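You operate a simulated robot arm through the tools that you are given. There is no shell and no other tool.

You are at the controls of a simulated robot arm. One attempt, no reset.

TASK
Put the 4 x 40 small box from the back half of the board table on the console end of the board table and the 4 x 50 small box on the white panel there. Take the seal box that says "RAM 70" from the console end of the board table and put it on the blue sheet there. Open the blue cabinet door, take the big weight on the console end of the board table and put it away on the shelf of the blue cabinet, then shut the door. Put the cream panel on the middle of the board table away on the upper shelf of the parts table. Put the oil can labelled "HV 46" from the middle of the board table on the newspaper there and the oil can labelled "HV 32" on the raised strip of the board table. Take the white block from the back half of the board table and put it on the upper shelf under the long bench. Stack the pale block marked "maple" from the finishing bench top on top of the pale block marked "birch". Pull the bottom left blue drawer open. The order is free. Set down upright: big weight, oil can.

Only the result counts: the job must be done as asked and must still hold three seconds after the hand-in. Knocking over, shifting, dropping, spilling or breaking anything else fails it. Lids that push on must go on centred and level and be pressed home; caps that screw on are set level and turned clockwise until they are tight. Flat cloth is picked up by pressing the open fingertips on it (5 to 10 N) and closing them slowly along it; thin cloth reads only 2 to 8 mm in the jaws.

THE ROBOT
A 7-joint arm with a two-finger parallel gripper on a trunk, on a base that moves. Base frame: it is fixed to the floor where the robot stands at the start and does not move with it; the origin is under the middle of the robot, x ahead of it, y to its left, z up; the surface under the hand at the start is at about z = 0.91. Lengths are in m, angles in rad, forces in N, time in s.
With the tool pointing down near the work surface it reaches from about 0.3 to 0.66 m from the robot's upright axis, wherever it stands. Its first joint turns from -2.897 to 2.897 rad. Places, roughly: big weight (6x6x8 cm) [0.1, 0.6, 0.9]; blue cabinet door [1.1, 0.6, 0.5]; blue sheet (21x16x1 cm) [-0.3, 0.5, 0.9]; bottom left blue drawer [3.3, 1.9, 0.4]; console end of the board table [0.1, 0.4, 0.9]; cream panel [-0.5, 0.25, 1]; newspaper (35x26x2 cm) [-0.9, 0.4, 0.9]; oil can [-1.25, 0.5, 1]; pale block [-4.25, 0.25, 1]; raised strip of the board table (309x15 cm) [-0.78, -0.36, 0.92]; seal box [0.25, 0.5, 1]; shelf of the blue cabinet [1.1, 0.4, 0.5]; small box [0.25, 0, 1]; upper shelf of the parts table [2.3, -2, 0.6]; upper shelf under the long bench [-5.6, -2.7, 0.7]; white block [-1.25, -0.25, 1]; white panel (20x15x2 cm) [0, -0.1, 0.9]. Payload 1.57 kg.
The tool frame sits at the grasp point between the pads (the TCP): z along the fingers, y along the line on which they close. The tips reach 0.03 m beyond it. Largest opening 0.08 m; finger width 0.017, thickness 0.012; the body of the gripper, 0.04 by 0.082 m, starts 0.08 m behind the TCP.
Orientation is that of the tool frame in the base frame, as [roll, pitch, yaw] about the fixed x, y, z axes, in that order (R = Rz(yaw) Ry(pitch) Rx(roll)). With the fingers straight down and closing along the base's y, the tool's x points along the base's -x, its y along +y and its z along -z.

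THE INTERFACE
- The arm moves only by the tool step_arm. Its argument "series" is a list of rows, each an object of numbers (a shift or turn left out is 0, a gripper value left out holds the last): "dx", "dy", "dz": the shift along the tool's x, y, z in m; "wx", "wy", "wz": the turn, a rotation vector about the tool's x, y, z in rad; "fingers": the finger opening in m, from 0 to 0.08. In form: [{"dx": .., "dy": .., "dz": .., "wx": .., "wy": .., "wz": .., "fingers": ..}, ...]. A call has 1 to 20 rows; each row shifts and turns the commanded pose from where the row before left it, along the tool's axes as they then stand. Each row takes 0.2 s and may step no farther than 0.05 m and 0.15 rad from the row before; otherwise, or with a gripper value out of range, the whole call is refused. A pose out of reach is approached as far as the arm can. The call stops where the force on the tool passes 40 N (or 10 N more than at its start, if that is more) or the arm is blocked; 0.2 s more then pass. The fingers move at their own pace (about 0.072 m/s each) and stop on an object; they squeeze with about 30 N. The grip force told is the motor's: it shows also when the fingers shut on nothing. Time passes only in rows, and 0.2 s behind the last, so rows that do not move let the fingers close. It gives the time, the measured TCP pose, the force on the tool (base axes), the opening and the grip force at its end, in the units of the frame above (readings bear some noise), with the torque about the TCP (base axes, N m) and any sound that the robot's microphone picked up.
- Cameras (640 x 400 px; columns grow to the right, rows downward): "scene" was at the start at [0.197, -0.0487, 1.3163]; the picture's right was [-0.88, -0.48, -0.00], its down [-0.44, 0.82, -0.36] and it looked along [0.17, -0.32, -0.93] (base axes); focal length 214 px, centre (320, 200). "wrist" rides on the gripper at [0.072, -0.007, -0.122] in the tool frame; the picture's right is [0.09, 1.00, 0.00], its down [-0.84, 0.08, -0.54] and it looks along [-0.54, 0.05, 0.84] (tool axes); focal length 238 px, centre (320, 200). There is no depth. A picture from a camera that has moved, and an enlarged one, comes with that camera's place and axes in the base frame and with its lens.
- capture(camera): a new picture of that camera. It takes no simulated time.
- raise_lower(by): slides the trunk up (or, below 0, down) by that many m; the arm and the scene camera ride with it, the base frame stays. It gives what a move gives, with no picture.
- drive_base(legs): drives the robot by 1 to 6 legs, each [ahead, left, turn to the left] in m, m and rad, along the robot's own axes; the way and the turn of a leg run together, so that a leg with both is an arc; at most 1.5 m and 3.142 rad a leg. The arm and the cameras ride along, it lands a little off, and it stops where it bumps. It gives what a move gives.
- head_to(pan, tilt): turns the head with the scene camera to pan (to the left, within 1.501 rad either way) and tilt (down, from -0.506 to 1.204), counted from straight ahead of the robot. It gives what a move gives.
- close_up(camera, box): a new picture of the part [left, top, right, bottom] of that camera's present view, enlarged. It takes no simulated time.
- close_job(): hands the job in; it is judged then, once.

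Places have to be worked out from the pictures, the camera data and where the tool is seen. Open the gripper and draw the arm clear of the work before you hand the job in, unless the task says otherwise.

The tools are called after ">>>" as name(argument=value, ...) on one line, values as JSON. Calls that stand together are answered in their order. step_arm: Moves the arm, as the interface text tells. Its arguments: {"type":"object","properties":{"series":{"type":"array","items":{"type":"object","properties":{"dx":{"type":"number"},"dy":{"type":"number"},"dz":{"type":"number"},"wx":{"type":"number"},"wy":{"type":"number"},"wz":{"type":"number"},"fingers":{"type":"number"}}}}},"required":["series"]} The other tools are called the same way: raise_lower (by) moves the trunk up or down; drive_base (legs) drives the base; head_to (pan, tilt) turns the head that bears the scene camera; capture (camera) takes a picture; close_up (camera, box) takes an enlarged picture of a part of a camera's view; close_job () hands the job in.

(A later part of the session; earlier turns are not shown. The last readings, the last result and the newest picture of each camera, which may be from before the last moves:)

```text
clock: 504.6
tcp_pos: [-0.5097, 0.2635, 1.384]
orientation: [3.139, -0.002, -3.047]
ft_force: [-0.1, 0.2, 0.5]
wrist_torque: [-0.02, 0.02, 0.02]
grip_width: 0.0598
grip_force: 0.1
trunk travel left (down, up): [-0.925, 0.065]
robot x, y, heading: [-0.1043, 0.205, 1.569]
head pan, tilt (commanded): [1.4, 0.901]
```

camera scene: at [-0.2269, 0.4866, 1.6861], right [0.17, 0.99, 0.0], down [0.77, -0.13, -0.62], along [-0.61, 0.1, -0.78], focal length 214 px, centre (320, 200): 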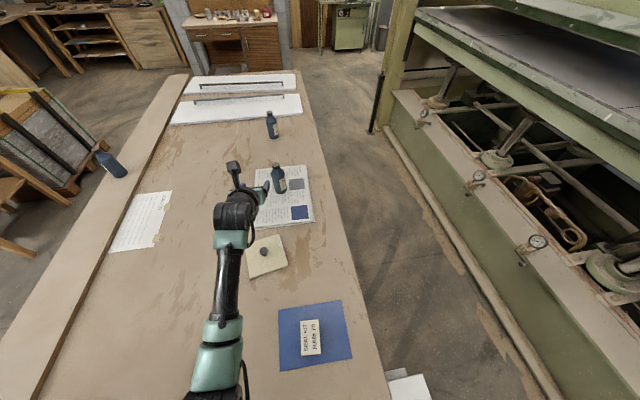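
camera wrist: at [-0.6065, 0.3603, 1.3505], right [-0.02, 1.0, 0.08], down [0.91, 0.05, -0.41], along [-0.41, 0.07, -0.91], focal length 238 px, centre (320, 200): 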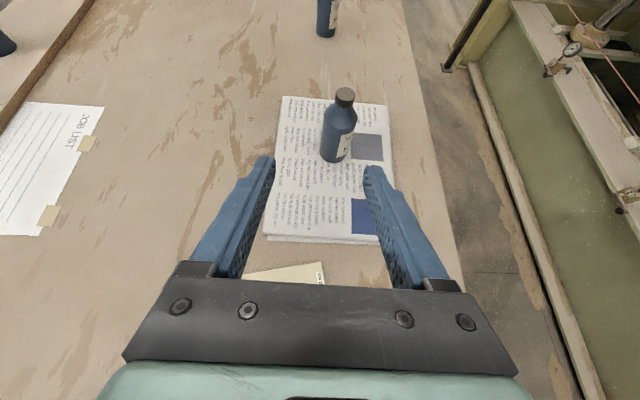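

>>> step_arm(series=[{"dx": 0.0226, "dy": 0.0278}, {"dx": 0.0226, "dy": 0.0278}, {"dx": 0.0226, "dy": 0.0278}, {"wy": 0.143}, {"wy": 0.143}, {"wy": 0.143}, {"wy": 0.143}, {"wy": 0.143}, {"wy": 0.143}, {"wy": 0.143}, {}])

>>> step_arm(series=[{"dx": -0.0338, "dz": 0.0214}, {"dx": -0.0338, "dz": 0.0214}, {"dx": -0.0338, "dz": 0.0214}, {}])

>>> capture(camera="scene")

```text
clock: 507.0
tcp_pos: [-0.5838, 0.3395, 1.3841]
orientation: [3.131, -1.003, -3.04]
ft_force: [0.9, 0.4, 0.5]
wrist_torque: [-0.06, 0.03, 0.02]
grip_width: 0.06
grip_force: 0.0
trunk travel left (down, up): [-0.925, 0.065]
robot x, y, heading: [-0.1018, 0.2014, 1.572]
head pan, tilt (commanded): [1.4, 0.901]
```

```text
clock: 508.0
tcp_pos: [-0.5839, 0.3404, 1.2648]
orientation: [3.133, -1.002, -3.038]
ft_force: [-1.0, 0.2, 0.0]
wrist_torque: [0.01, -0.01, -0.01]
grip_width: 0.06
grip_force: 0.0
trunk travel left (down, up): [-0.925, 0.065]
robot x, y, heading: [-0.1043, 0.1999, 1.575]
head pan, tilt (commanded): [1.4, 0.901]
```

```text
taken
camera scene: at [-0.1771, 0.3865, 1.6861], right [0.17, 0.99, 0.0], down [0.77, -0.13, -0.62], along [-0.61, 0.1, -0.78], focal length 214 px, centre (320, 200)
```

scene: 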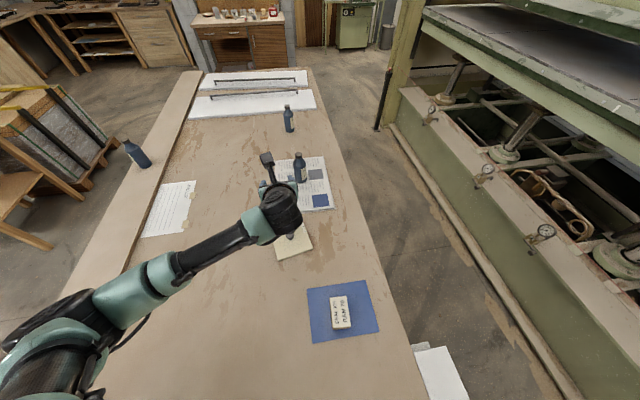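

This posture follows exactly. I descend further to just above the knob.

>>> step_arm(series=[{"dx": -0.0338, "dz": 0.0214}, {"dx": -0.0338, "dz": 0.0214}, {"dx": -0.0338, "dz": 0.0214}, {"dx": -0.0338, "dz": 0.0214}, {"dx": -0.0338, "dz": 0.0214}, {"dx": -0.0338, "dz": 0.0214}, {}])

>>> capture(camera="wrist")

>>> capture(camera="scene")

```text
clock: 509.6
tcp_pos: [-0.5831, 0.34, 1.0249]
orientation: [3.133, -1.007, -3.038]
ft_force: [0.3, -0.3, -0.4]
wrist_torque: [-0.03, 0.01, -0.02]
grip_width: 0.0599
grip_force: 0.1
trunk travel left (down, up): [-0.925, 0.065]
robot x, y, heading: [-0.1034, 0.2025, 1.575]
head pan, tilt (commanded): [1.4, 0.901]
```

```text
taken
camera wrist: at [-0.5192, 0.3394, 1.1515], right [-0.14, 0.99, 0.08], down [0.9, 0.16, -0.41], along [-0.42, 0.02, -0.91], focal length 238 px, centre (320, 200)
```

wrist: 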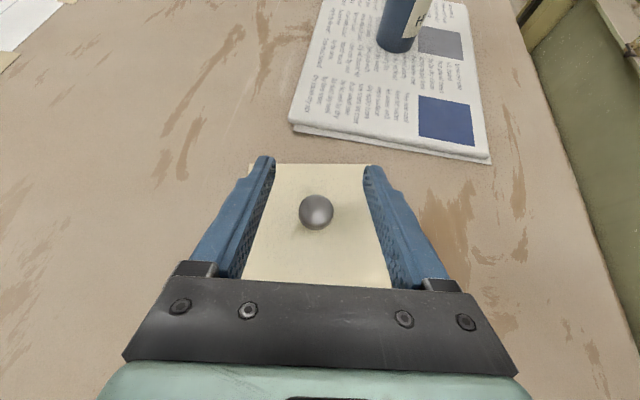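

```text
taken
camera scene: at [-0.1771, 0.3862, 1.6862], right [0.17, 0.99, 0.0], down [0.77, -0.13, -0.62], along [-0.61, 0.1, -0.78], focal length 214 px, centre (320, 200)
```

scene: 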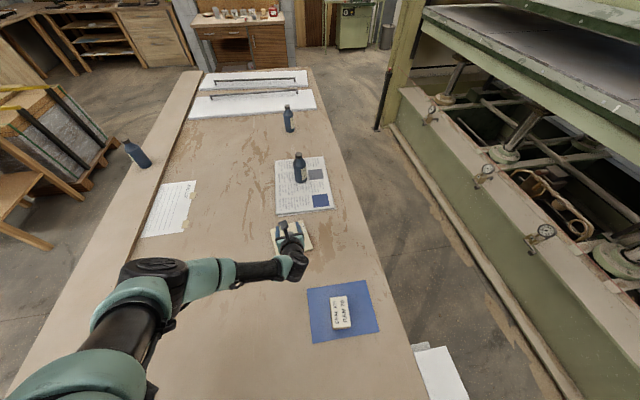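

The knob sits between the fingers. I make the final descent and grip the cap.

>>> step_arm(series=[{"dx": -0.0306, "dy": 0.002, "dz": 0.0242}, {"dx": -0.0285, "dy": 0.002, "dz": 0.0228}, {}])

>>> capture(camera="wrist")

```text
clock: 510.4
tcp_pos: [-0.5928, 0.344, 0.9495]
orientation: [3.131, -1.002, -3.038]
ft_force: [-0.4, 0.2, -0.4]
wrist_torque: [-0.01, 0.02, 0.0]
grip_width: 0.06
grip_force: 0.1
trunk travel left (down, up): [-0.925, 0.065]
robot x, y, heading: [-0.1041, 0.2055, 1.574]
head pan, tilt (commanded): [1.4, 0.901]
```

```text
taken
camera wrist: at [-0.5281, 0.343, 1.0765], right [-0.14, 0.99, 0.08], down [0.9, 0.16, -0.41], along [-0.42, 0.02, -0.91], focal length 238 px, centre (320, 200)
```

wrist: 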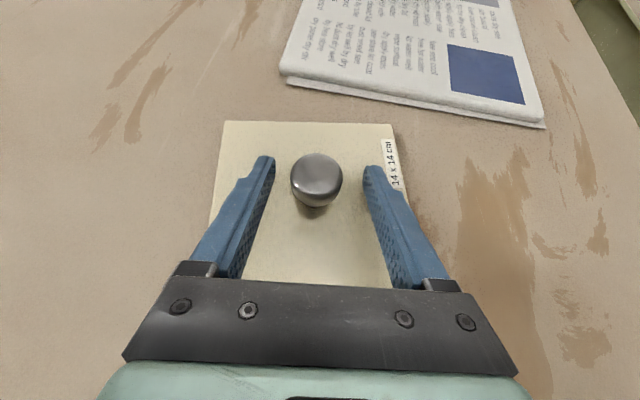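

>>> step_arm(series=[{"fingers": 0.0}, {"fingers": 0.0}, {"fingers": 0.0}, {"fingers": 0.0}])

>>> step_arm(series=[{"dx": 0.0169, "dz": -0.0107}, {"dx": 0.0253, "dz": -0.016}, {}])

>>> capture(camera="wrist")

>>> capture(camera="scene")

```text
clock: 511.4
tcp_pos: [-0.5911, 0.3439, 0.9487]
orientation: [3.133, -1.001, -3.041]
ft_force: [0.6, 0.4, 0.4]
wrist_torque: [0.01, 0.03, 0.01]
grip_width: 0.0307
grip_force: 30.4
trunk travel left (down, up): [-0.925, 0.065]
robot x, y, heading: [-0.1007, 0.2007, 1.574]
head pan, tilt (commanded): [1.4, 0.901]
```

```text
clock: 512.2
tcp_pos: [-0.5907, 0.3445, 0.9992]
orientation: [3.134, -1.0, -3.041]
ft_force: [1.0, -0.2, -2.0]
wrist_torque: [-0.02, 0.0, 0.03]
grip_width: 0.0309
grip_force: 29.6
trunk travel left (down, up): [-0.925, 0.065]
robot x, y, heading: [-0.0988, 0.2035, 1.571]
head pan, tilt (commanded): [1.4, 0.901]
```

```text
taken
camera wrist: at [-0.5272, 0.3431, 1.1265], right [-0.14, 0.99, 0.08], down [0.9, 0.16, -0.41], along [-0.42, 0.01, -0.91], focal length 238 px, centre (320, 200)
```

wrist: 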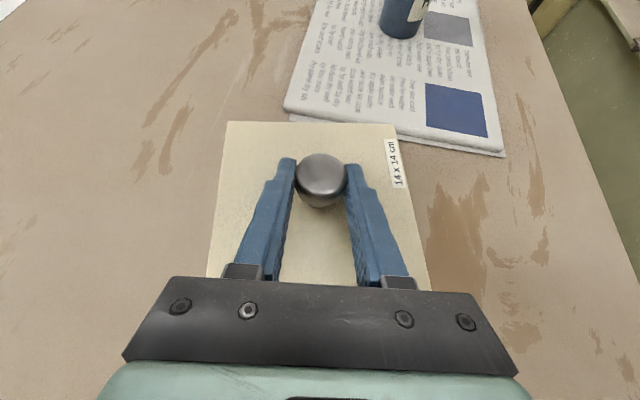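

```text
taken
camera scene: at [-0.1776, 0.387, 1.686], right [0.17, 0.99, 0.0], down [0.77, -0.13, -0.62], along [-0.61, 0.1, -0.78], focal length 214 px, centre (320, 200)
```

scene: 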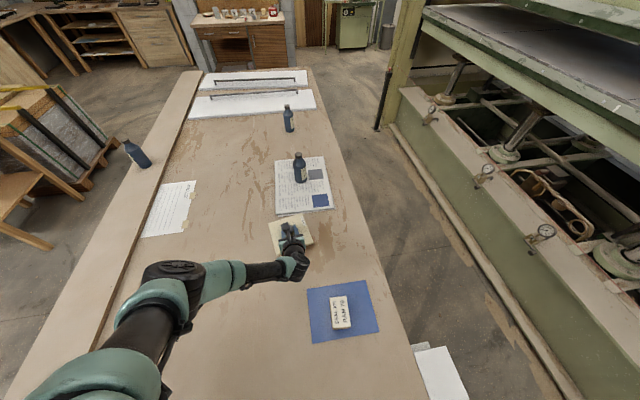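

The cream panel is held level. I lift it, and drive around the table's +x end toward the parts table, turning to face -y so my left side points to +x.

>>> step_arm(series=[{"dx": 0.0338, "dz": -0.0214}, {"dx": 0.0338, "dz": -0.0214}, {"dx": 0.0338, "dz": -0.0214}, {"dx": 0.0338, "dz": -0.0214}, {}])

>>> drive_base(legs=[[-0.12, -0.65, 0], [-0.95, -0.65, 0], [0, 0, -1.57], [0, 0, -1.57]])

>>> head_to(pan=0.9, tilt=0.5)

>>> capture(camera="scene")

```text
clock: 513.4
tcp_pos: [-0.5925, 0.3424, 1.1594]
orientation: [3.135, -1.001, -3.039]
ft_force: [0.2, -0.1, -2.2]
wrist_torque: [0.0, -0.04, -0.01]
grip_width: 0.0308
grip_force: 30.2
trunk travel left (down, up): [-0.925, 0.065]
robot x, y, heading: [-0.1024, 0.1988, 1.572]
head pan, tilt (commanded): [1.4, 0.901]
```

```text
clock: 519.3
tcp_pos: [0.2698, -0.0736, 1.1596]
orientation: [3.128, -1.004, -3.038]
ft_force: [-1.0, -0.4, -1.8]
wrist_torque: [0.04, -0.01, -0.08]
grip_width: 0.0311
grip_force: 29.6
trunk travel left (down, up): [-0.925, 0.065]
robot x, y, heading: [0.7598, -0.2108, 1.574]
head pan, tilt (commanded): [1.4, 0.901]
stopped in leg 2: the robot was blocked; the commanded pose is now the measured one
```

```text
clock: 520.2
tcp_pos: [0.2675, -0.0714, 1.1584]
orientation: [3.132, -1.002, -3.042]
ft_force: [0.6, -0.7, -2.8]
wrist_torque: [0.05, -0.01, 0.01]
grip_width: 0.0306
grip_force: 30.1
trunk travel left (down, up): [-0.925, 0.065]
robot x, y, heading: [0.7581, -0.2116, 1.571]
head pan, tilt (commanded): [0.901, 0.499]
```

```text
taken
camera scene: at [0.6854, 0.0152, 1.7197], right [0.62, 0.78, 0.0], down [0.38, -0.3, -0.88], along [-0.69, 0.54, -0.48], focal length 214 px, centre (320, 200)
```

scene: 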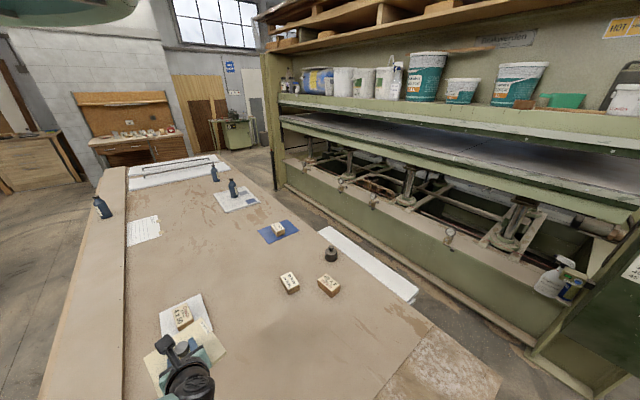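

Blocked again at (0.76, -0.21). I probe: move straight +x from here to see whether the way past the table's end is free.

>>> drive_base(legs=[[0.1, 0, 0], [0, -0.5, 0]])

>>> drive_base(legs=[[-0.5, 0, 0]])

```text
clock: 524.0
tcp_pos: [0.7681, 0.0297, 1.1591]
orientation: [3.133, -1.003, -3.041]
ft_force: [1.3, -0.2, -1.2]
wrist_torque: [0.02, -0.03, -0.01]
grip_width: 0.0305
grip_force: 30.1
trunk travel left (down, up): [-0.925, 0.065]
robot x, y, heading: [1.2588, -0.1076, 1.573]
head pan, tilt (commanded): [0.901, 0.499]
```

```text
clock: 526.9
tcp_pos: [0.7691, -0.4763, 1.1586]
orientation: [3.132, -1.002, -3.041]
ft_force: [0.1, 0.1, -2.4]
wrist_torque: [0.03, -0.02, -0.02]
grip_width: 0.031
grip_force: 29.9
trunk travel left (down, up): [-0.925, 0.065]
robot x, y, heading: [1.259, -0.6176, 1.573]
head pan, tilt (commanded): [0.901, 0.499]
```

Free here. I continue to y ≈ -1.0, turn to face -y, and look at the parts table.

>>> drive_base(legs=[[-0.4, 0, 0], [0, 0, -1.57], [0, 0, -1.57]])

>>> head_to(pan=0.9, tilt=0.5)

>>> capture(camera="scene")

```text
clock: 537.0
tcp_pos: [1.7498, -1.1558, 1.1588]
orientation: [3.134, -1.003, 0.105]
ft_force: [0.1, -0.5, -2.5]
wrist_torque: [-0.05, 0.02, 0.0]
grip_width: 0.0309
grip_force: 30.5
trunk travel left (down, up): [-0.925, 0.065]
robot x, y, heading: [1.2577, -1.017, -1.559]
head pan, tilt (commanded): [0.901, 0.499]
```

```text
clock: 537.6
tcp_pos: [1.7494, -1.1552, 1.1587]
orientation: [3.133, -1.001, 0.105]
ft_force: [-0.2, 0.2, -1.8]
wrist_torque: [0.02, 0.0, -0.02]
grip_width: 0.0307
grip_force: 29.9
trunk travel left (down, up): [-0.925, 0.065]
robot x, y, heading: [1.2591, -1.017, -1.566]
head pan, tilt (commanded): [0.901, 0.499]
```

```text
taken
camera scene: at [1.3327, -1.2427, 1.7199], right [-0.62, -0.79, 0.0], down [-0.38, 0.3, -0.88], along [0.69, -0.54, -0.48], focal length 214 px, centre (320, 200)
```

scene: 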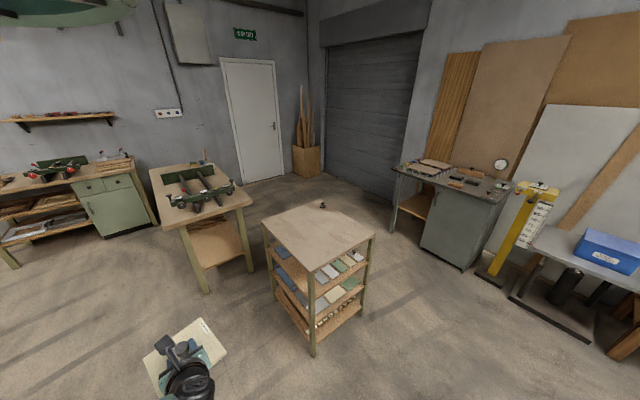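

>>> close_up(camera="scene", box=[250, 195, 390, 360])

```text
2.42 times, centred on (320, 278) of scene
camera zoom: at [1.3327, -1.2427, 1.7199], right [-0.62, -0.79, 0.0], down [-0.38, 0.3, -0.88], along [0.69, -0.54, -0.48], focal length 520 px, centre (320, 12)
```

zoom: 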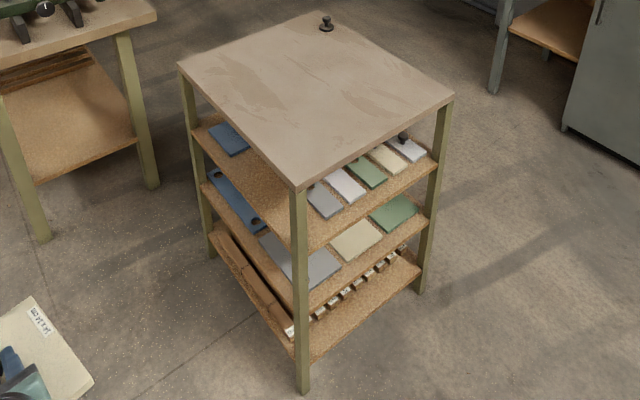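

The parts table is axis-aligned (legs x 2.0–2.57, y -2.22…-1.70), top ≈ 0.85, upper shelf ≈ 0.65. There is bare shelf near (2.27, -1.80). I move to its +y side and turn to face -x so my left side points to the table, then lower to look into the shelf.

>>> drive_base(legs=[[-0.05, 0.62, 0], [0, 0, -1.575], [-0.52, 0, 0]])

>>> raise_lower(by=-0.22)

>>> head_to(pan=1.45, tilt=0.7)

>>> capture(camera="scene")

>>> capture(camera="wrist")

```text
clock: 547.6
tcp_pos: [2.2598, -1.4478, 1.158]
orientation: [3.133, -1.0, -1.46]
ft_force: [0.4, 0.4, -2.2]
wrist_torque: [-0.01, -0.01, 0.0]
grip_width: 0.0308
grip_force: 30.3
trunk travel left (down, up): [-0.925, 0.065]
robot x, y, heading: [2.3968, -0.9616, -3.133]
head pan, tilt (commanded): [0.901, 0.499]
```

```text
clock: 549.9
tcp_pos: [2.2594, -1.4481, 0.9385]
orientation: [3.133, -1.003, -1.46]
ft_force: [0.3, 0.7, -1.9]
wrist_torque: [0.03, -0.02, 0.02]
grip_width: 0.0311
grip_force: 30.1
trunk travel left (down, up): [-0.705, 0.285]
robot x, y, heading: [2.3948, -0.9609, -3.126]
head pan, tilt (commanded): [0.901, 0.499]
```

```text
clock: 550.9
tcp_pos: [2.2595, -1.4488, 0.9379]
orientation: [3.132, -1.003, -1.461]
ft_force: [0.9, -0.3, -2.1]
wrist_torque: [0.0, -0.01, 0.0]
grip_width: 0.0308
grip_force: 29.6
trunk travel left (down, up): [-0.705, 0.285]
robot x, y, heading: [2.3933, -0.9569, -3.13]
head pan, tilt (commanded): [1.45, 0.7]
```

```text
taken
camera scene: at [2.2166, -1.0435, 1.4822], right [-0.99, 0.11, 0.0], down [0.07, 0.64, -0.77], along [-0.08, -0.76, -0.64], focal length 214 px, centre (320, 200)
```

scene: 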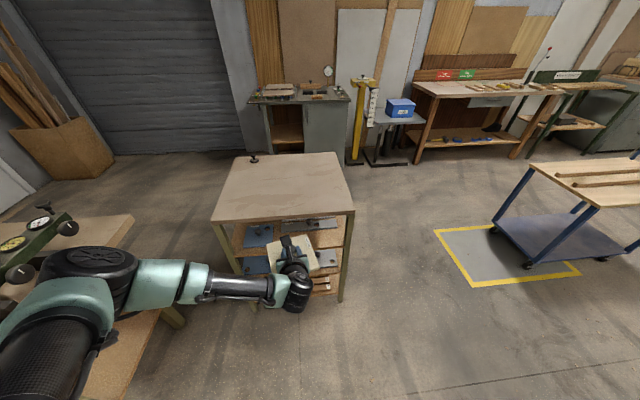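

```text
taken
camera wrist: at [2.2597, -1.383, 1.0656], right [-0.98, -0.15, 0.08], down [-0.17, 0.89, -0.41], along [-0.01, -0.42, -0.91], focal length 238 px, centre (320, 200)
```

wrist: 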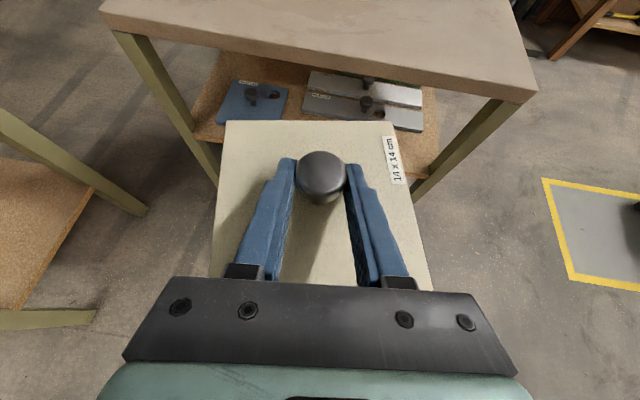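

>>> close_up(camera="wrist", box=[170, 30, 470, 180])

>>> close_up(camera="scene", box=[200, 140, 370, 320])

```text
2.13 times, centred on (320, 105) of wrist
camera zoom: at [2.2597, -1.383, 1.0656], right [-0.98, -0.15, 0.08], down [-0.17, 0.89, -0.41], along [-0.01, -0.42, -0.91], focal length 508 px, centre (320, 403)
```

zoom: 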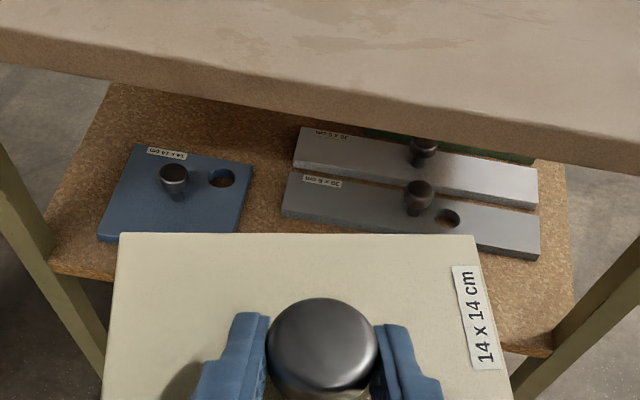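

```text
2.22 times, centred on (285, 230) of scene
camera zoom: at [2.2166, -1.0435, 1.4822], right [-0.99, 0.11, 0.0], down [0.07, 0.64, -0.77], along [-0.08, -0.76, -0.64], focal length 477 px, centre (398, 133)
```

zoom: 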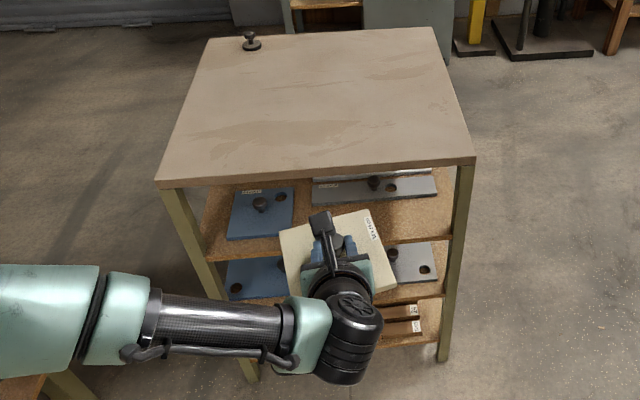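

The upper shelf's -x half is full of long panels and a blue one sits at the front (+y, +x corner), but behind it the +x half looks free. I'll inspect and load it from the +x side: raise, go around, and turn so my left side faces -x.

>>> raise_lower(by=0.22)

>>> drive_base(legs=[[-0.48, 0.5, 0], [-0.48, 0.64, 0], [0, 0, -1.575]])

>>> raise_lower(by=-0.3)

>>> head_to(pan=1.4, tilt=0.6)

>>> capture(camera="scene")

>>> capture(camera="wrist")

```text
clock: 553.2
tcp_pos: [2.2602, -1.4475, 1.1585]
orientation: [3.134, -1.001, -1.461]
ft_force: [-0.5, 0.5, -2.2]
wrist_torque: [0.02, 0.01, 0.0]
grip_width: 0.0306
grip_force: 30.4
trunk travel left (down, up): [-0.925, 0.065]
robot x, y, heading: [2.3936, -0.9579, -3.133]
head pan, tilt (commanded): [1.45, 0.7]
```

```text
clock: 558.0
tcp_pos: [2.7775, -1.9965, 1.1582]
orientation: [3.128, -0.999, -1.462]
ft_force: [1.2, 0.1, -2.7]
wrist_torque: [0.02, 0.03, 0.0]
grip_width: 0.0306
grip_force: 30.3
trunk travel left (down, up): [-0.925, 0.065]
robot x, y, heading: [2.9144, -1.5056, -3.138]
head pan, tilt (commanded): [1.45, 0.7]
stopped in leg 2: the robot was blocked; the commanded pose is now the measured one
```

```text
clock: 561.0
tcp_pos: [2.7754, -1.9951, 0.8586]
orientation: [3.137, -1.002, -1.464]
ft_force: [-0.5, -0.6, -2.1]
wrist_torque: [0.01, 0.03, -0.02]
grip_width: 0.0306
grip_force: 30.2
trunk travel left (down, up): [-0.625, 0.365]
robot x, y, heading: [2.9135, -1.5061, -3.133]
head pan, tilt (commanded): [1.45, 0.7]
```

```text
clock: 561.6
tcp_pos: [2.7748, -1.9945, 0.8586]
orientation: [3.134, -1.002, -1.465]
ft_force: [0.0, 0.5, -1.4]
wrist_torque: [0.04, 0.01, -0.01]
grip_width: 0.0308
grip_force: 30.1
trunk travel left (down, up): [-0.625, 0.365]
robot x, y, heading: [2.9124, -1.5025, -3.136]
head pan, tilt (commanded): [1.4, 0.6]
```

```text
taken
camera scene: at [2.7281, -1.5931, 1.4108], right [-0.99, 0.16, 0.0], down [0.09, 0.56, -0.82], along [-0.13, -0.81, -0.57], focal length 214 px, centre (320, 200)
```

scene: 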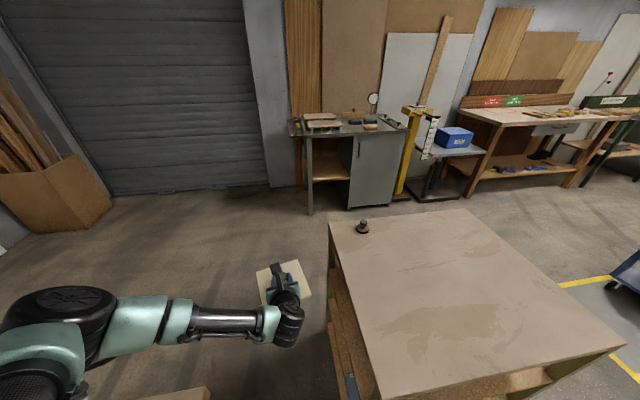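

```text
taken
camera wrist: at [2.7751, -1.9301, 0.9854], right [-0.99, -0.15, 0.08], down [-0.17, 0.89, -0.41], along [-0.01, -0.42, -0.91], focal length 238 px, centre (320, 200)
```

wrist: 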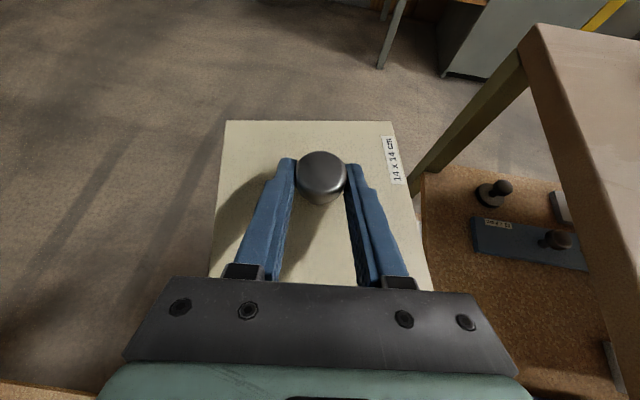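

The base was stopped by the vise table nearby, but from here the wrist camera sees into the shelf from its +x side. I zoom in.

>>> close_up(camera="wrist", box=[410, 150, 640, 400])

>>> close_up(camera="scene", box=[310, 200, 480, 400])

```text
1.60 times, centred on (525, 275) of wrist
camera zoom: at [2.7751, -1.9301, 0.9854], right [-0.99, -0.15, 0.08], down [-0.17, 0.89, -0.41], along [-0.01, -0.42, -0.91], focal length 381 px, centre (-8, 80)
```

zoom: 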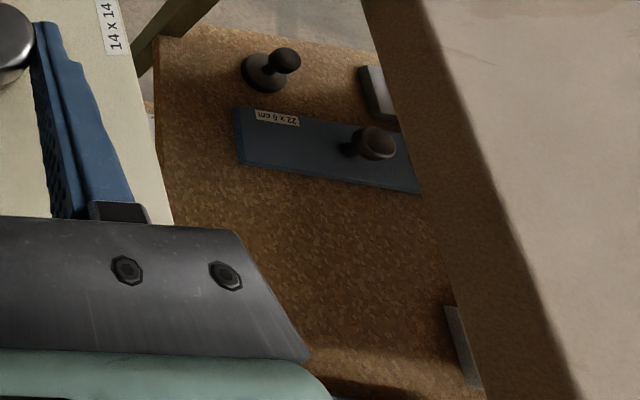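

```text
2.00 times, centred on (395, 300) of scene
camera zoom: at [2.7281, -1.5931, 1.4108], right [-0.99, 0.16, 0.0], down [0.09, 0.56, -0.82], along [-0.13, -0.81, -0.57], focal length 429 px, centre (170, 0)
```

zoom: 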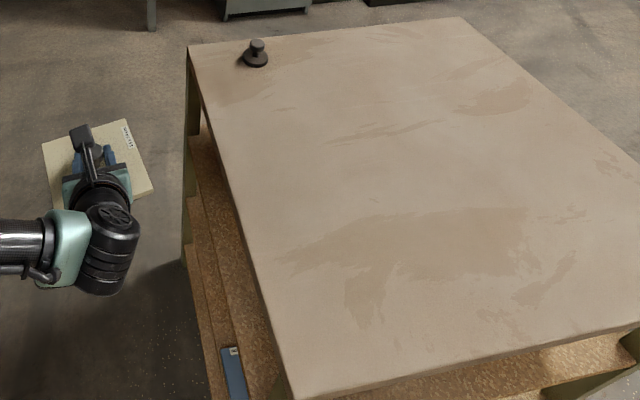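

The upper shelf's free spot is in its +x half: x ≈ 2.40–2.56, y ≈ -2.02…-1.86 (between a 22 x 6 panel and the blue one). I raise, move to the +x side, and turn so the hand points -x.

>>> raise_lower(by=0.3)

>>> drive_base(legs=[[0, 0.58, 0], [-0.2, 0, 0], [0, 0, -1.575]])

>>> capture(camera="wrist")

>>> head_to(pan=1.4, tilt=0.7)

>>> capture(camera="scene")

```text
clock: 564.6
tcp_pos: [2.7756, -1.9942, 1.1578]
orientation: [3.135, -1.001, -1.464]
ft_force: [-0.6, 0.5, -1.8]
wrist_torque: [0.03, 0.0, -0.02]
grip_width: 0.0307
grip_force: 29.9
trunk travel left (down, up): [-0.925, 0.065]
robot x, y, heading: [2.9138, -1.503, -3.136]
head pan, tilt (commanded): [1.4, 0.6]
```

```text
clock: 565.4
tcp_pos: [2.7748, -1.9949, 1.1591]
orientation: [3.134, -1.001, -1.464]
ft_force: [-0.7, 0.3, -1.8]
wrist_torque: [0.0, 0.0, -0.02]
grip_width: 0.0309
grip_force: 29.7
trunk travel left (down, up): [-0.925, 0.065]
robot x, y, heading: [2.9096, -1.5032, -3.138]
head pan, tilt (commanded): [1.4, 0.6]
stopped in leg 1: the robot was blocked; the commanded pose is now the measured one
```

```text
taken
camera wrist: at [2.7753, -1.9303, 1.2849], right [-0.99, -0.15, 0.08], down [-0.17, 0.9, -0.41], along [-0.01, -0.42, -0.91], focal length 238 px, centre (320, 200)
```

wrist: 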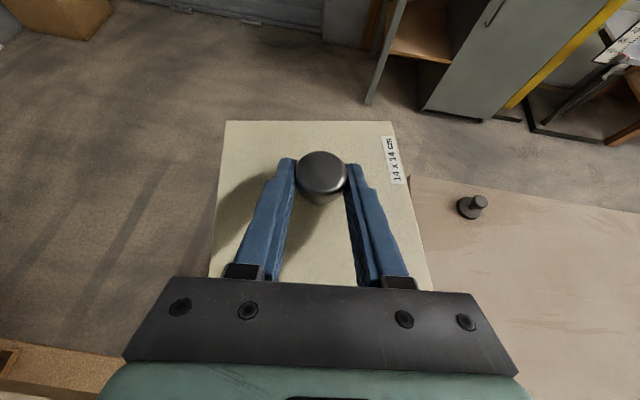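

```text
clock: 566.0
tcp_pos: [2.7755, -1.9948, 1.1588]
orientation: [3.134, -1.001, -1.464]
ft_force: [-0.3, -0.1, -2.7]
wrist_torque: [0.02, 0.0, -0.01]
grip_width: 0.0311
grip_force: 30.0
trunk travel left (down, up): [-0.925, 0.065]
robot x, y, heading: [2.9109, -1.5033, -3.135]
head pan, tilt (commanded): [1.4, 0.7]
```

```text
taken
camera scene: at [2.7283, -1.5902, 1.7023], right [-0.99, 0.16, 0.0], down [0.1, 0.64, -0.77], along [-0.12, -0.75, -0.64], focal length 214 px, centre (320, 200)
```

scene: 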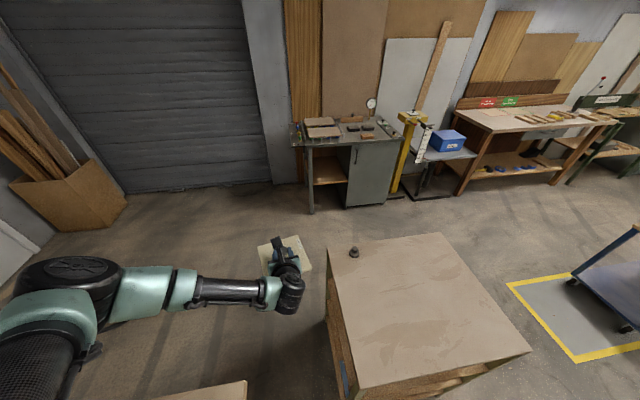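

The base can't fit between the parts table and the vise table. I take the long way around: back out, along the -x side, behind the table on the -y side, and up to its +x side, keeping the panel high.

>>> drive_base(legs=[[0.51, -0.5, 0], [0.85, 0, 0], [0, 0, -1.575], [-0.9, 0, 0], [-0.8, -0.05, 0]])

>>> drive_base(legs=[[0, -1.0, 0], [0.3, -0.5, 0], [0.36, 0, 0]])

>>> head_to(pan=1.4, tilt=0.7)

>>> capture(camera="scene")

```text
clock: 586.1
tcp_pos: [1.1107, -2.5782, 1.1579]
orientation: [3.133, -1.002, -3.037]
ft_force: [0.1, 0.0, -1.9]
wrist_torque: [0.03, -0.04, 0.01]
grip_width: 0.0307
grip_force: 29.4
trunk travel left (down, up): [-0.925, 0.065]
robot x, y, heading: [1.6025, -2.7154, 1.573]
head pan, tilt (commanded): [1.4, 0.7]
```

```text
clock: 596.1
tcp_pos: [2.6118, -1.9115, 1.1588]
orientation: [3.134, -1.0, -3.042]
ft_force: [0.3, -0.9, -2.1]
wrist_torque: [-0.02, -0.03, 0.0]
grip_width: 0.0309
grip_force: 30.1
trunk travel left (down, up): [-0.925, 0.065]
robot x, y, heading: [3.1015, -2.0511, 1.575]
head pan, tilt (commanded): [1.4, 0.7]
```

```text
clock: 596.7
tcp_pos: [2.612, -1.912, 1.158]
orientation: [3.135, -1.002, -3.045]
ft_force: [1.1, 0.5, -2.0]
wrist_torque: [-0.01, -0.02, -0.01]
grip_width: 0.0307
grip_force: 29.4
trunk travel left (down, up): [-0.925, 0.065]
robot x, y, heading: [3.0967, -2.0531, 1.571]
head pan, tilt (commanded): [1.4, 0.7]
```

```text
taken
camera scene: at [3.0165, -1.8667, 1.7022], right [0.17, 0.99, 0.0], down [0.63, -0.11, -0.76], along [-0.75, 0.13, -0.64], focal length 214 px, centre (320, 200)
```

scene: 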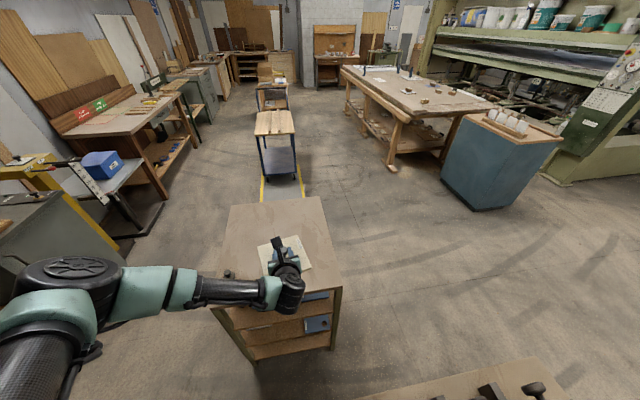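

I'm on the +x side now. I turn slightly so the panel is square to the table and move it over the parts table's top near its +x edge, to re-grip it flatter there.

>>> drive_base(legs=[[0, 0, -0.097], [-0.0915, 0.1247, 0]])

>>> raise_lower(by=-0.22)

>>> capture(camera="wrist")

>>> capture(camera="scene")

```text
clock: 598.6
tcp_pos: [2.4951, -1.9432, 1.159]
orientation: [3.135, -1.001, -3.14]
ft_force: [-0.2, 0.2, -2.2]
wrist_torque: [0.02, 0.0, 0.01]
grip_width: 0.0308
grip_force: 29.9
trunk travel left (down, up): [-0.925, 0.065]
robot x, y, heading: [2.9655, -2.1268, 1.477]
head pan, tilt (commanded): [1.4, 0.7]
```

```text
clock: 601.0
tcp_pos: [2.4948, -1.9438, 0.9387]
orientation: [3.135, -1.001, -3.141]
ft_force: [-0.3, 0.3, -2.3]
wrist_torque: [0.02, -0.02, 0.03]
grip_width: 0.0307
grip_force: 30.2
trunk travel left (down, up): [-0.705, 0.285]
robot x, y, heading: [2.9665, -2.1306, 1.476]
head pan, tilt (commanded): [1.4, 0.7]
```

```text
taken
camera wrist: at [2.5579, -1.9501, 1.0651], right [-0.05, 1.0, 0.08], down [0.91, 0.08, -0.41], along [-0.42, 0.06, -0.91], focal length 238 px, centre (320, 200)
```

wrist: 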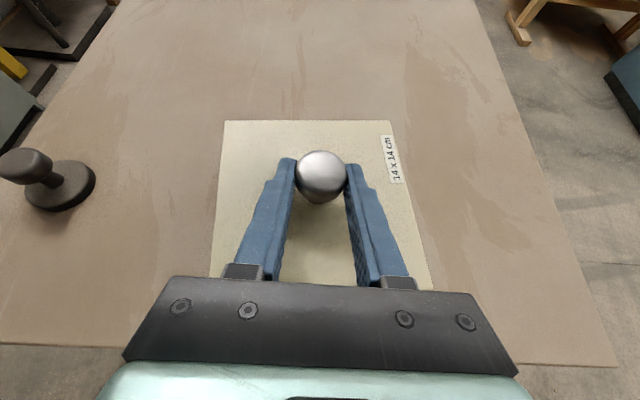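

```text
taken
camera scene: at [2.9022, -1.938, 1.4823], right [0.26, 0.96, 0.0], down [0.62, -0.17, -0.76], along [-0.74, 0.2, -0.64], focal length 214 px, centre (320, 200)
```

scene: 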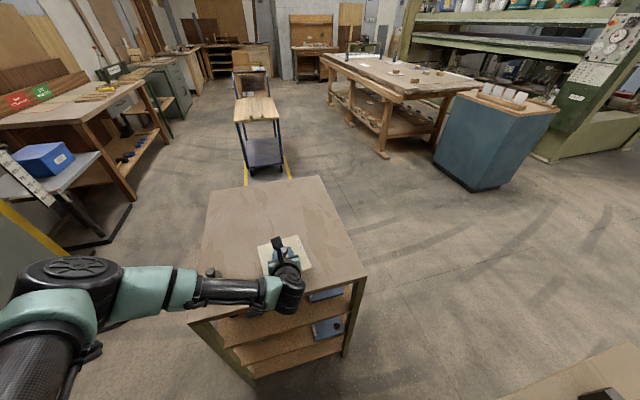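

Square over the table top. I lower the panel onto it.

>>> step_arm(series=[{"dx": -0.0253, "dz": 0.016}, {}])

>>> step_arm(series=[{"dx": -0.0042, "dz": 0.0027}, {}])

>>> step_arm(series=[{"dx": -0.0034, "dz": 0.0021}, {}])

>>> step_arm(series=[{"dx": -0.0025, "dz": 0.0016}, {}])

```text
clock: 601.6
tcp_pos: [2.4951, -1.9428, 0.9084]
orientation: [3.135, -1.002, -3.141]
ft_force: [0.6, -0.2, -2.5]
wrist_torque: [0.0, 0.01, -0.01]
grip_width: 0.0307
grip_force: 30.0
trunk travel left (down, up): [-0.705, 0.285]
robot x, y, heading: [2.9682, -2.1301, 1.474]
head pan, tilt (commanded): [1.4, 0.7]
```

```text
clock: 602.2
tcp_pos: [2.4938, -1.9437, 0.9034]
orientation: [3.135, -1.001, -3.14]
ft_force: [0.6, 0.0, -2.8]
wrist_torque: [-0.04, -0.03, -0.01]
grip_width: 0.031
grip_force: 30.5
trunk travel left (down, up): [-0.705, 0.285]
robot x, y, heading: [2.9677, -2.128, 1.475]
head pan, tilt (commanded): [1.4, 0.7]
```

```text
clock: 602.8
tcp_pos: [2.4944, -1.9432, 0.9006]
orientation: [3.134, -1.005, -3.136]
ft_force: [-1.0, -0.6, 6.7]
wrist_torque: [0.18, -0.49, 0.12]
grip_width: 0.0307
grip_force: 30.2
trunk travel left (down, up): [-0.705, 0.285]
robot x, y, heading: [2.969, -2.1279, 1.476]
head pan, tilt (commanded): [1.4, 0.7]
```

```text
clock: 603.4
tcp_pos: [2.495, -1.9437, 0.9]
orientation: [3.132, -1.011, -3.138]
ft_force: [0.0, -0.5, 22.1]
wrist_torque: [0.0, 0.15, 0.01]
grip_width: 0.0307
grip_force: 30.2
trunk travel left (down, up): [-0.705, 0.285]
robot x, y, heading: [2.9664, -2.127, 1.472]
head pan, tilt (commanded): [1.4, 0.7]
```

Contact (table top ≈ 0.863). I ease off, open, flatten the tool by 0.35 rad about the knob, and check.

>>> step_arm(series=[{"dx": 0.0017, "dz": -0.0011}, {"fingers": 0.055}, {"fingers": 0.055}, {"wy": 0.12}, {"wy": 0.12}, {"wy": 0.11}, {}])

>>> capture(camera="wrist")

>>> capture(camera="scene")

```text
clock: 605.0
tcp_pos: [2.4949, -1.9434, 0.8984]
orientation: [3.124, -1.353, -3.126]
ft_force: [0.4, -0.4, -0.1]
wrist_torque: [0.0, -0.01, 0.03]
grip_width: 0.0552
grip_force: 0.0
trunk travel left (down, up): [-0.705, 0.285]
robot x, y, heading: [2.9676, -2.1337, 1.472]
head pan, tilt (commanded): [1.4, 0.7]
```

```text
taken
camera wrist: at [2.598, -1.9503, 0.9954], right [-0.02, 1.0, 0.09], down [0.71, 0.08, -0.7], along [-0.7, 0.06, -0.71], focal length 238 px, centre (320, 200)
```

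wrist: 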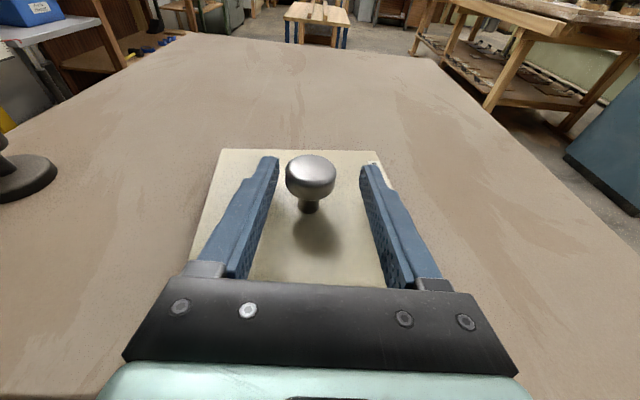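

```text
taken
camera scene: at [2.9023, -1.9382, 1.4823], right [0.26, 0.96, 0.0], down [0.62, -0.17, -0.76], along [-0.74, 0.2, -0.64], focal length 214 px, centre (320, 200)
```

scene: 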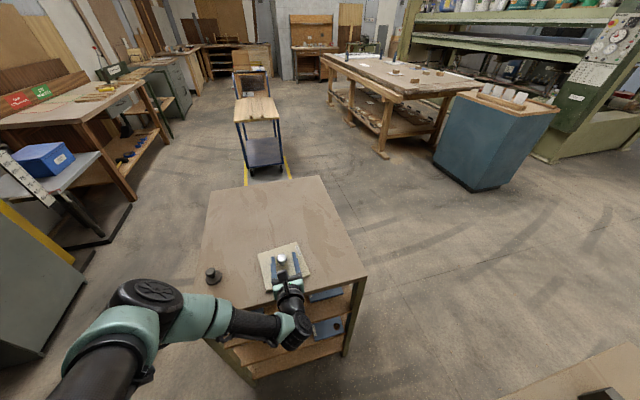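

The knob is slightly left of and above the finger line; I shift 5 mm each way and close.

>>> step_arm(series=[{"dx": 0.0049, "dy": -0.005, "dz": -0.0011}, {}, {"fingers": 0.0}, {"fingers": 0.0}, {"fingers": 0.0}, {"fingers": 0.0}])

>>> step_arm(series=[{"dx": 0.0195, "dz": -0.0043}, {"dx": 0.0293, "dz": -0.0065}, {}])

>>> capture(camera="wrist")

```text
clock: 606.4
tcp_pos: [2.4941, -1.949, 0.9042]
orientation: [3.124, -1.353, -3.127]
ft_force: [0.2, 0.1, 0.5]
wrist_torque: [-0.01, 0.04, 0.01]
grip_width: 0.0307
grip_force: 29.5
trunk travel left (down, up): [-0.705, 0.285]
robot x, y, heading: [2.97, -2.1322, 1.474]
head pan, tilt (commanded): [1.4, 0.7]
```

```text
clock: 607.2
tcp_pos: [2.4953, -1.949, 0.9536]
orientation: [3.129, -1.351, -3.131]
ft_force: [-0.1, -0.3, -2.0]
wrist_torque: [-0.01, -0.05, 0.0]
grip_width: 0.0309
grip_force: 29.8
trunk travel left (down, up): [-0.705, 0.285]
robot x, y, heading: [2.9664, -2.1287, 1.476]
head pan, tilt (commanded): [1.4, 0.7]
```

```text
taken
camera wrist: at [2.5974, -1.9554, 1.0508], right [-0.02, 1.0, 0.09], down [0.71, 0.08, -0.7], along [-0.7, 0.05, -0.71], focal length 238 px, centre (320, 200)
```

wrist: 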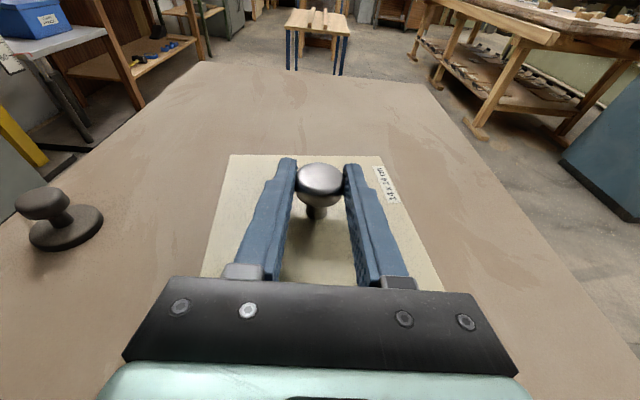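

Held level with the flat grip. I back away from the table, extend the arm a bit (so the elbow stays clear), and lower to shelf height.

>>> drive_base(legs=[[-0.035, -0.4, 0]])

>>> raise_lower(by=-0.2)

>>> step_arm(series=[{"dx": 0.0072, "dz": 0.0325}, {"dx": 0.0072, "dz": 0.0325}, {"dx": 0.0072, "dz": 0.0325}, {}])

>>> capture(camera="wrist")

>>> capture(camera="scene")

```text
clock: 609.7
tcp_pos: [2.8909, -2.021, 0.9539]
orientation: [3.122, -1.35, -3.129]
ft_force: [0.5, 0.2, -3.1]
wrist_torque: [0.0, -0.02, -0.02]
grip_width: 0.0307
grip_force: 30.0
trunk travel left (down, up): [-0.705, 0.285]
robot x, y, heading: [3.365, -2.2043, 1.477]
head pan, tilt (commanded): [1.4, 0.7]
```

```text
clock: 611.9
tcp_pos: [2.8906, -2.0212, 0.7549]
orientation: [3.124, -1.351, -3.13]
ft_force: [0.3, 0.0, -2.1]
wrist_torque: [0.0, -0.03, 0.02]
grip_width: 0.0307
grip_force: 30.3
trunk travel left (down, up): [-0.505, 0.485]
robot x, y, heading: [3.365, -2.2035, 1.47]
head pan, tilt (commanded): [1.4, 0.7]
```

```text
clock: 612.9
tcp_pos: [2.7917, -2.0214, 0.7521]
orientation: [3.122, -1.35, -3.128]
ft_force: [0.6, -0.5, -1.6]
wrist_torque: [0.0, -0.03, 0.0]
grip_width: 0.0308
grip_force: 29.8
trunk travel left (down, up): [-0.505, 0.485]
robot x, y, heading: [3.3619, -2.2064, 1.469]
head pan, tilt (commanded): [1.4, 0.7]
```

```text
taken
camera wrist: at [2.894, -2.0281, 0.85], right [-0.01, 1.0, 0.09], down [0.71, 0.08, -0.7], along [-0.7, 0.06, -0.71], focal length 238 px, centre (320, 200)
```

wrist: 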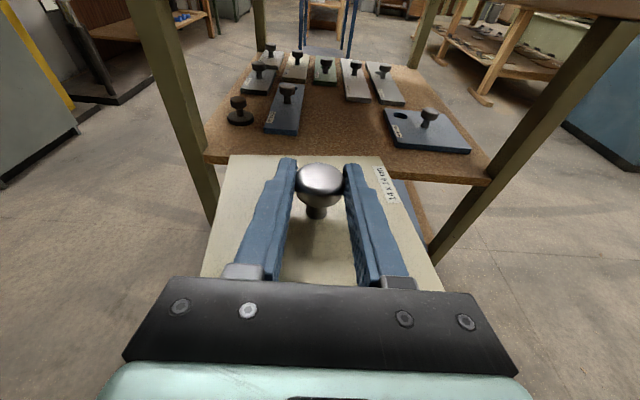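

```text
taken
camera scene: at [3.2986, -2.0117, 1.2822], right [0.27, 0.96, 0.0], down [0.62, -0.17, -0.76], along [-0.74, 0.2, -0.64], focal length 214 px, centre (320, 200)
```

scene: 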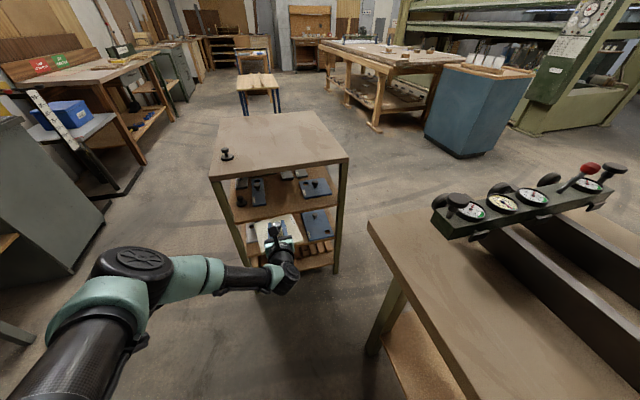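

The free spot between the 22 x 6 panel and the blue 14 x 14 panel is clearly visible. I zoom to measure the shelf edge height.

>>> close_up(camera="wrist", box=[190, 30, 510, 210])

>>> close_up(camera="scene", box=[200, 110, 360, 280])

```text
2.00 times, centred on (350, 120) of wrist
camera zoom: at [2.894, -2.0281, 0.85], right [-0.01, 1.0, 0.09], down [0.71, 0.08, -0.7], along [-0.7, 0.06, -0.71], focal length 477 px, centre (260, 360)
```

zoom: 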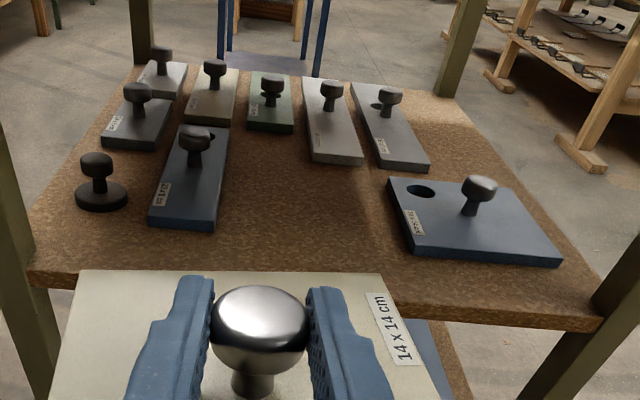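

```text
2.35 times, centred on (280, 195) of scene
camera zoom: at [3.2986, -2.0117, 1.2822], right [0.27, 0.96, 0.0], down [0.62, -0.17, -0.76], along [-0.74, 0.2, -0.64], focal length 505 px, centre (414, 212)
```

zoom: 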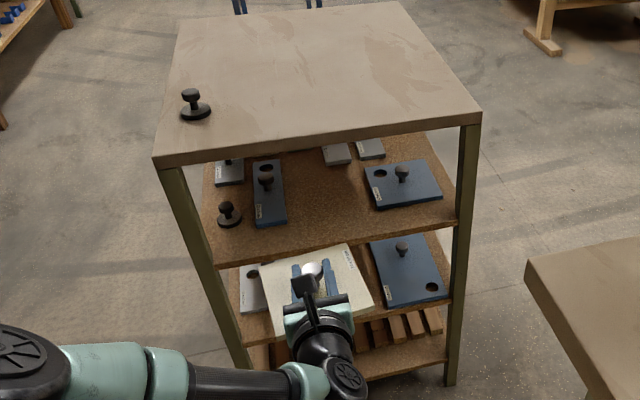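

The shelf front edge is at x ≈ 2.597, z ≈ 0.63; the free spot is y ∈ (-2.049, -1.884). The panel in hand is turned ~7° so I turn the base by -0.127 rad, align in y and lower to insertion height, then check.

>>> drive_base(legs=[[0, 0, -0.127]])

>>> raise_lower(by=-0.064)

>>> capture(camera="wrist")

```text
clock: 613.8
tcp_pos: [2.82, -1.9499, 0.7514]
orientation: [3.125, -1.351, 3.027]
ft_force: [0.0, 0.4, -1.5]
wrist_torque: [0.0, 0.01, 0.0]
grip_width: 0.0309
grip_force: 29.0
trunk travel left (down, up): [-0.505, 0.485]
robot x, y, heading: [3.3646, -2.2023, 1.343]
head pan, tilt (commanded): [1.4, 0.7]
```

```text
clock: 614.9
tcp_pos: [2.8198, -1.9495, 0.6897]
orientation: [3.123, -1.352, 3.025]
ft_force: [0.3, -0.6, -2.1]
wrist_torque: [-0.05, -0.05, 0.02]
grip_width: 0.0308
grip_force: 30.3
trunk travel left (down, up): [-0.441, 0.549]
robot x, y, heading: [3.3667, -2.2003, 1.342]
head pan, tilt (commanded): [1.4, 0.7]
```

```text
taken
camera wrist: at [2.9204, -1.9701, 0.786], right [0.11, 0.99, 0.09], down [0.72, -0.01, -0.7], along [-0.69, 0.15, -0.71], focal length 238 px, centre (320, 200)
```

wrist: 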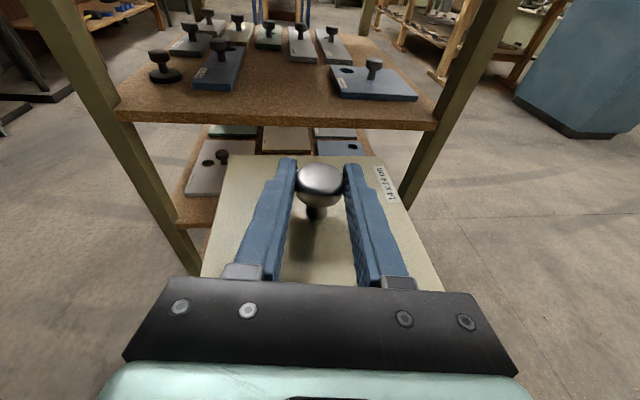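

The panel is now square to the shelf. I zoom again to refine the lateral clearances.

>>> close_up(camera="wrist", box=[140, 20, 460, 200])

```text
2.00 times, centred on (300, 110) of wrist
camera zoom: at [2.9204, -1.9701, 0.786], right [0.11, 0.99, 0.09], down [0.72, -0.01, -0.7], along [-0.69, 0.15, -0.71], focal length 477 px, centre (360, 380)
```

zoom: 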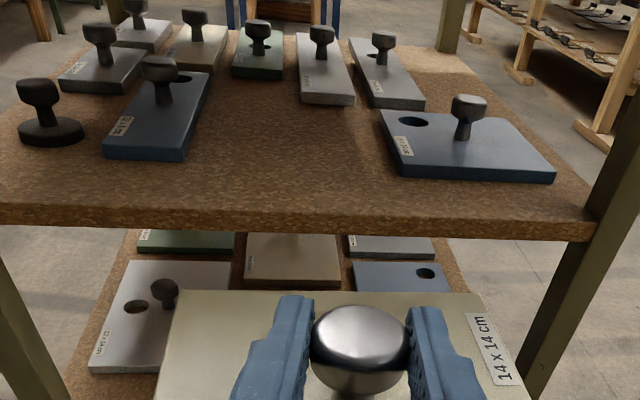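

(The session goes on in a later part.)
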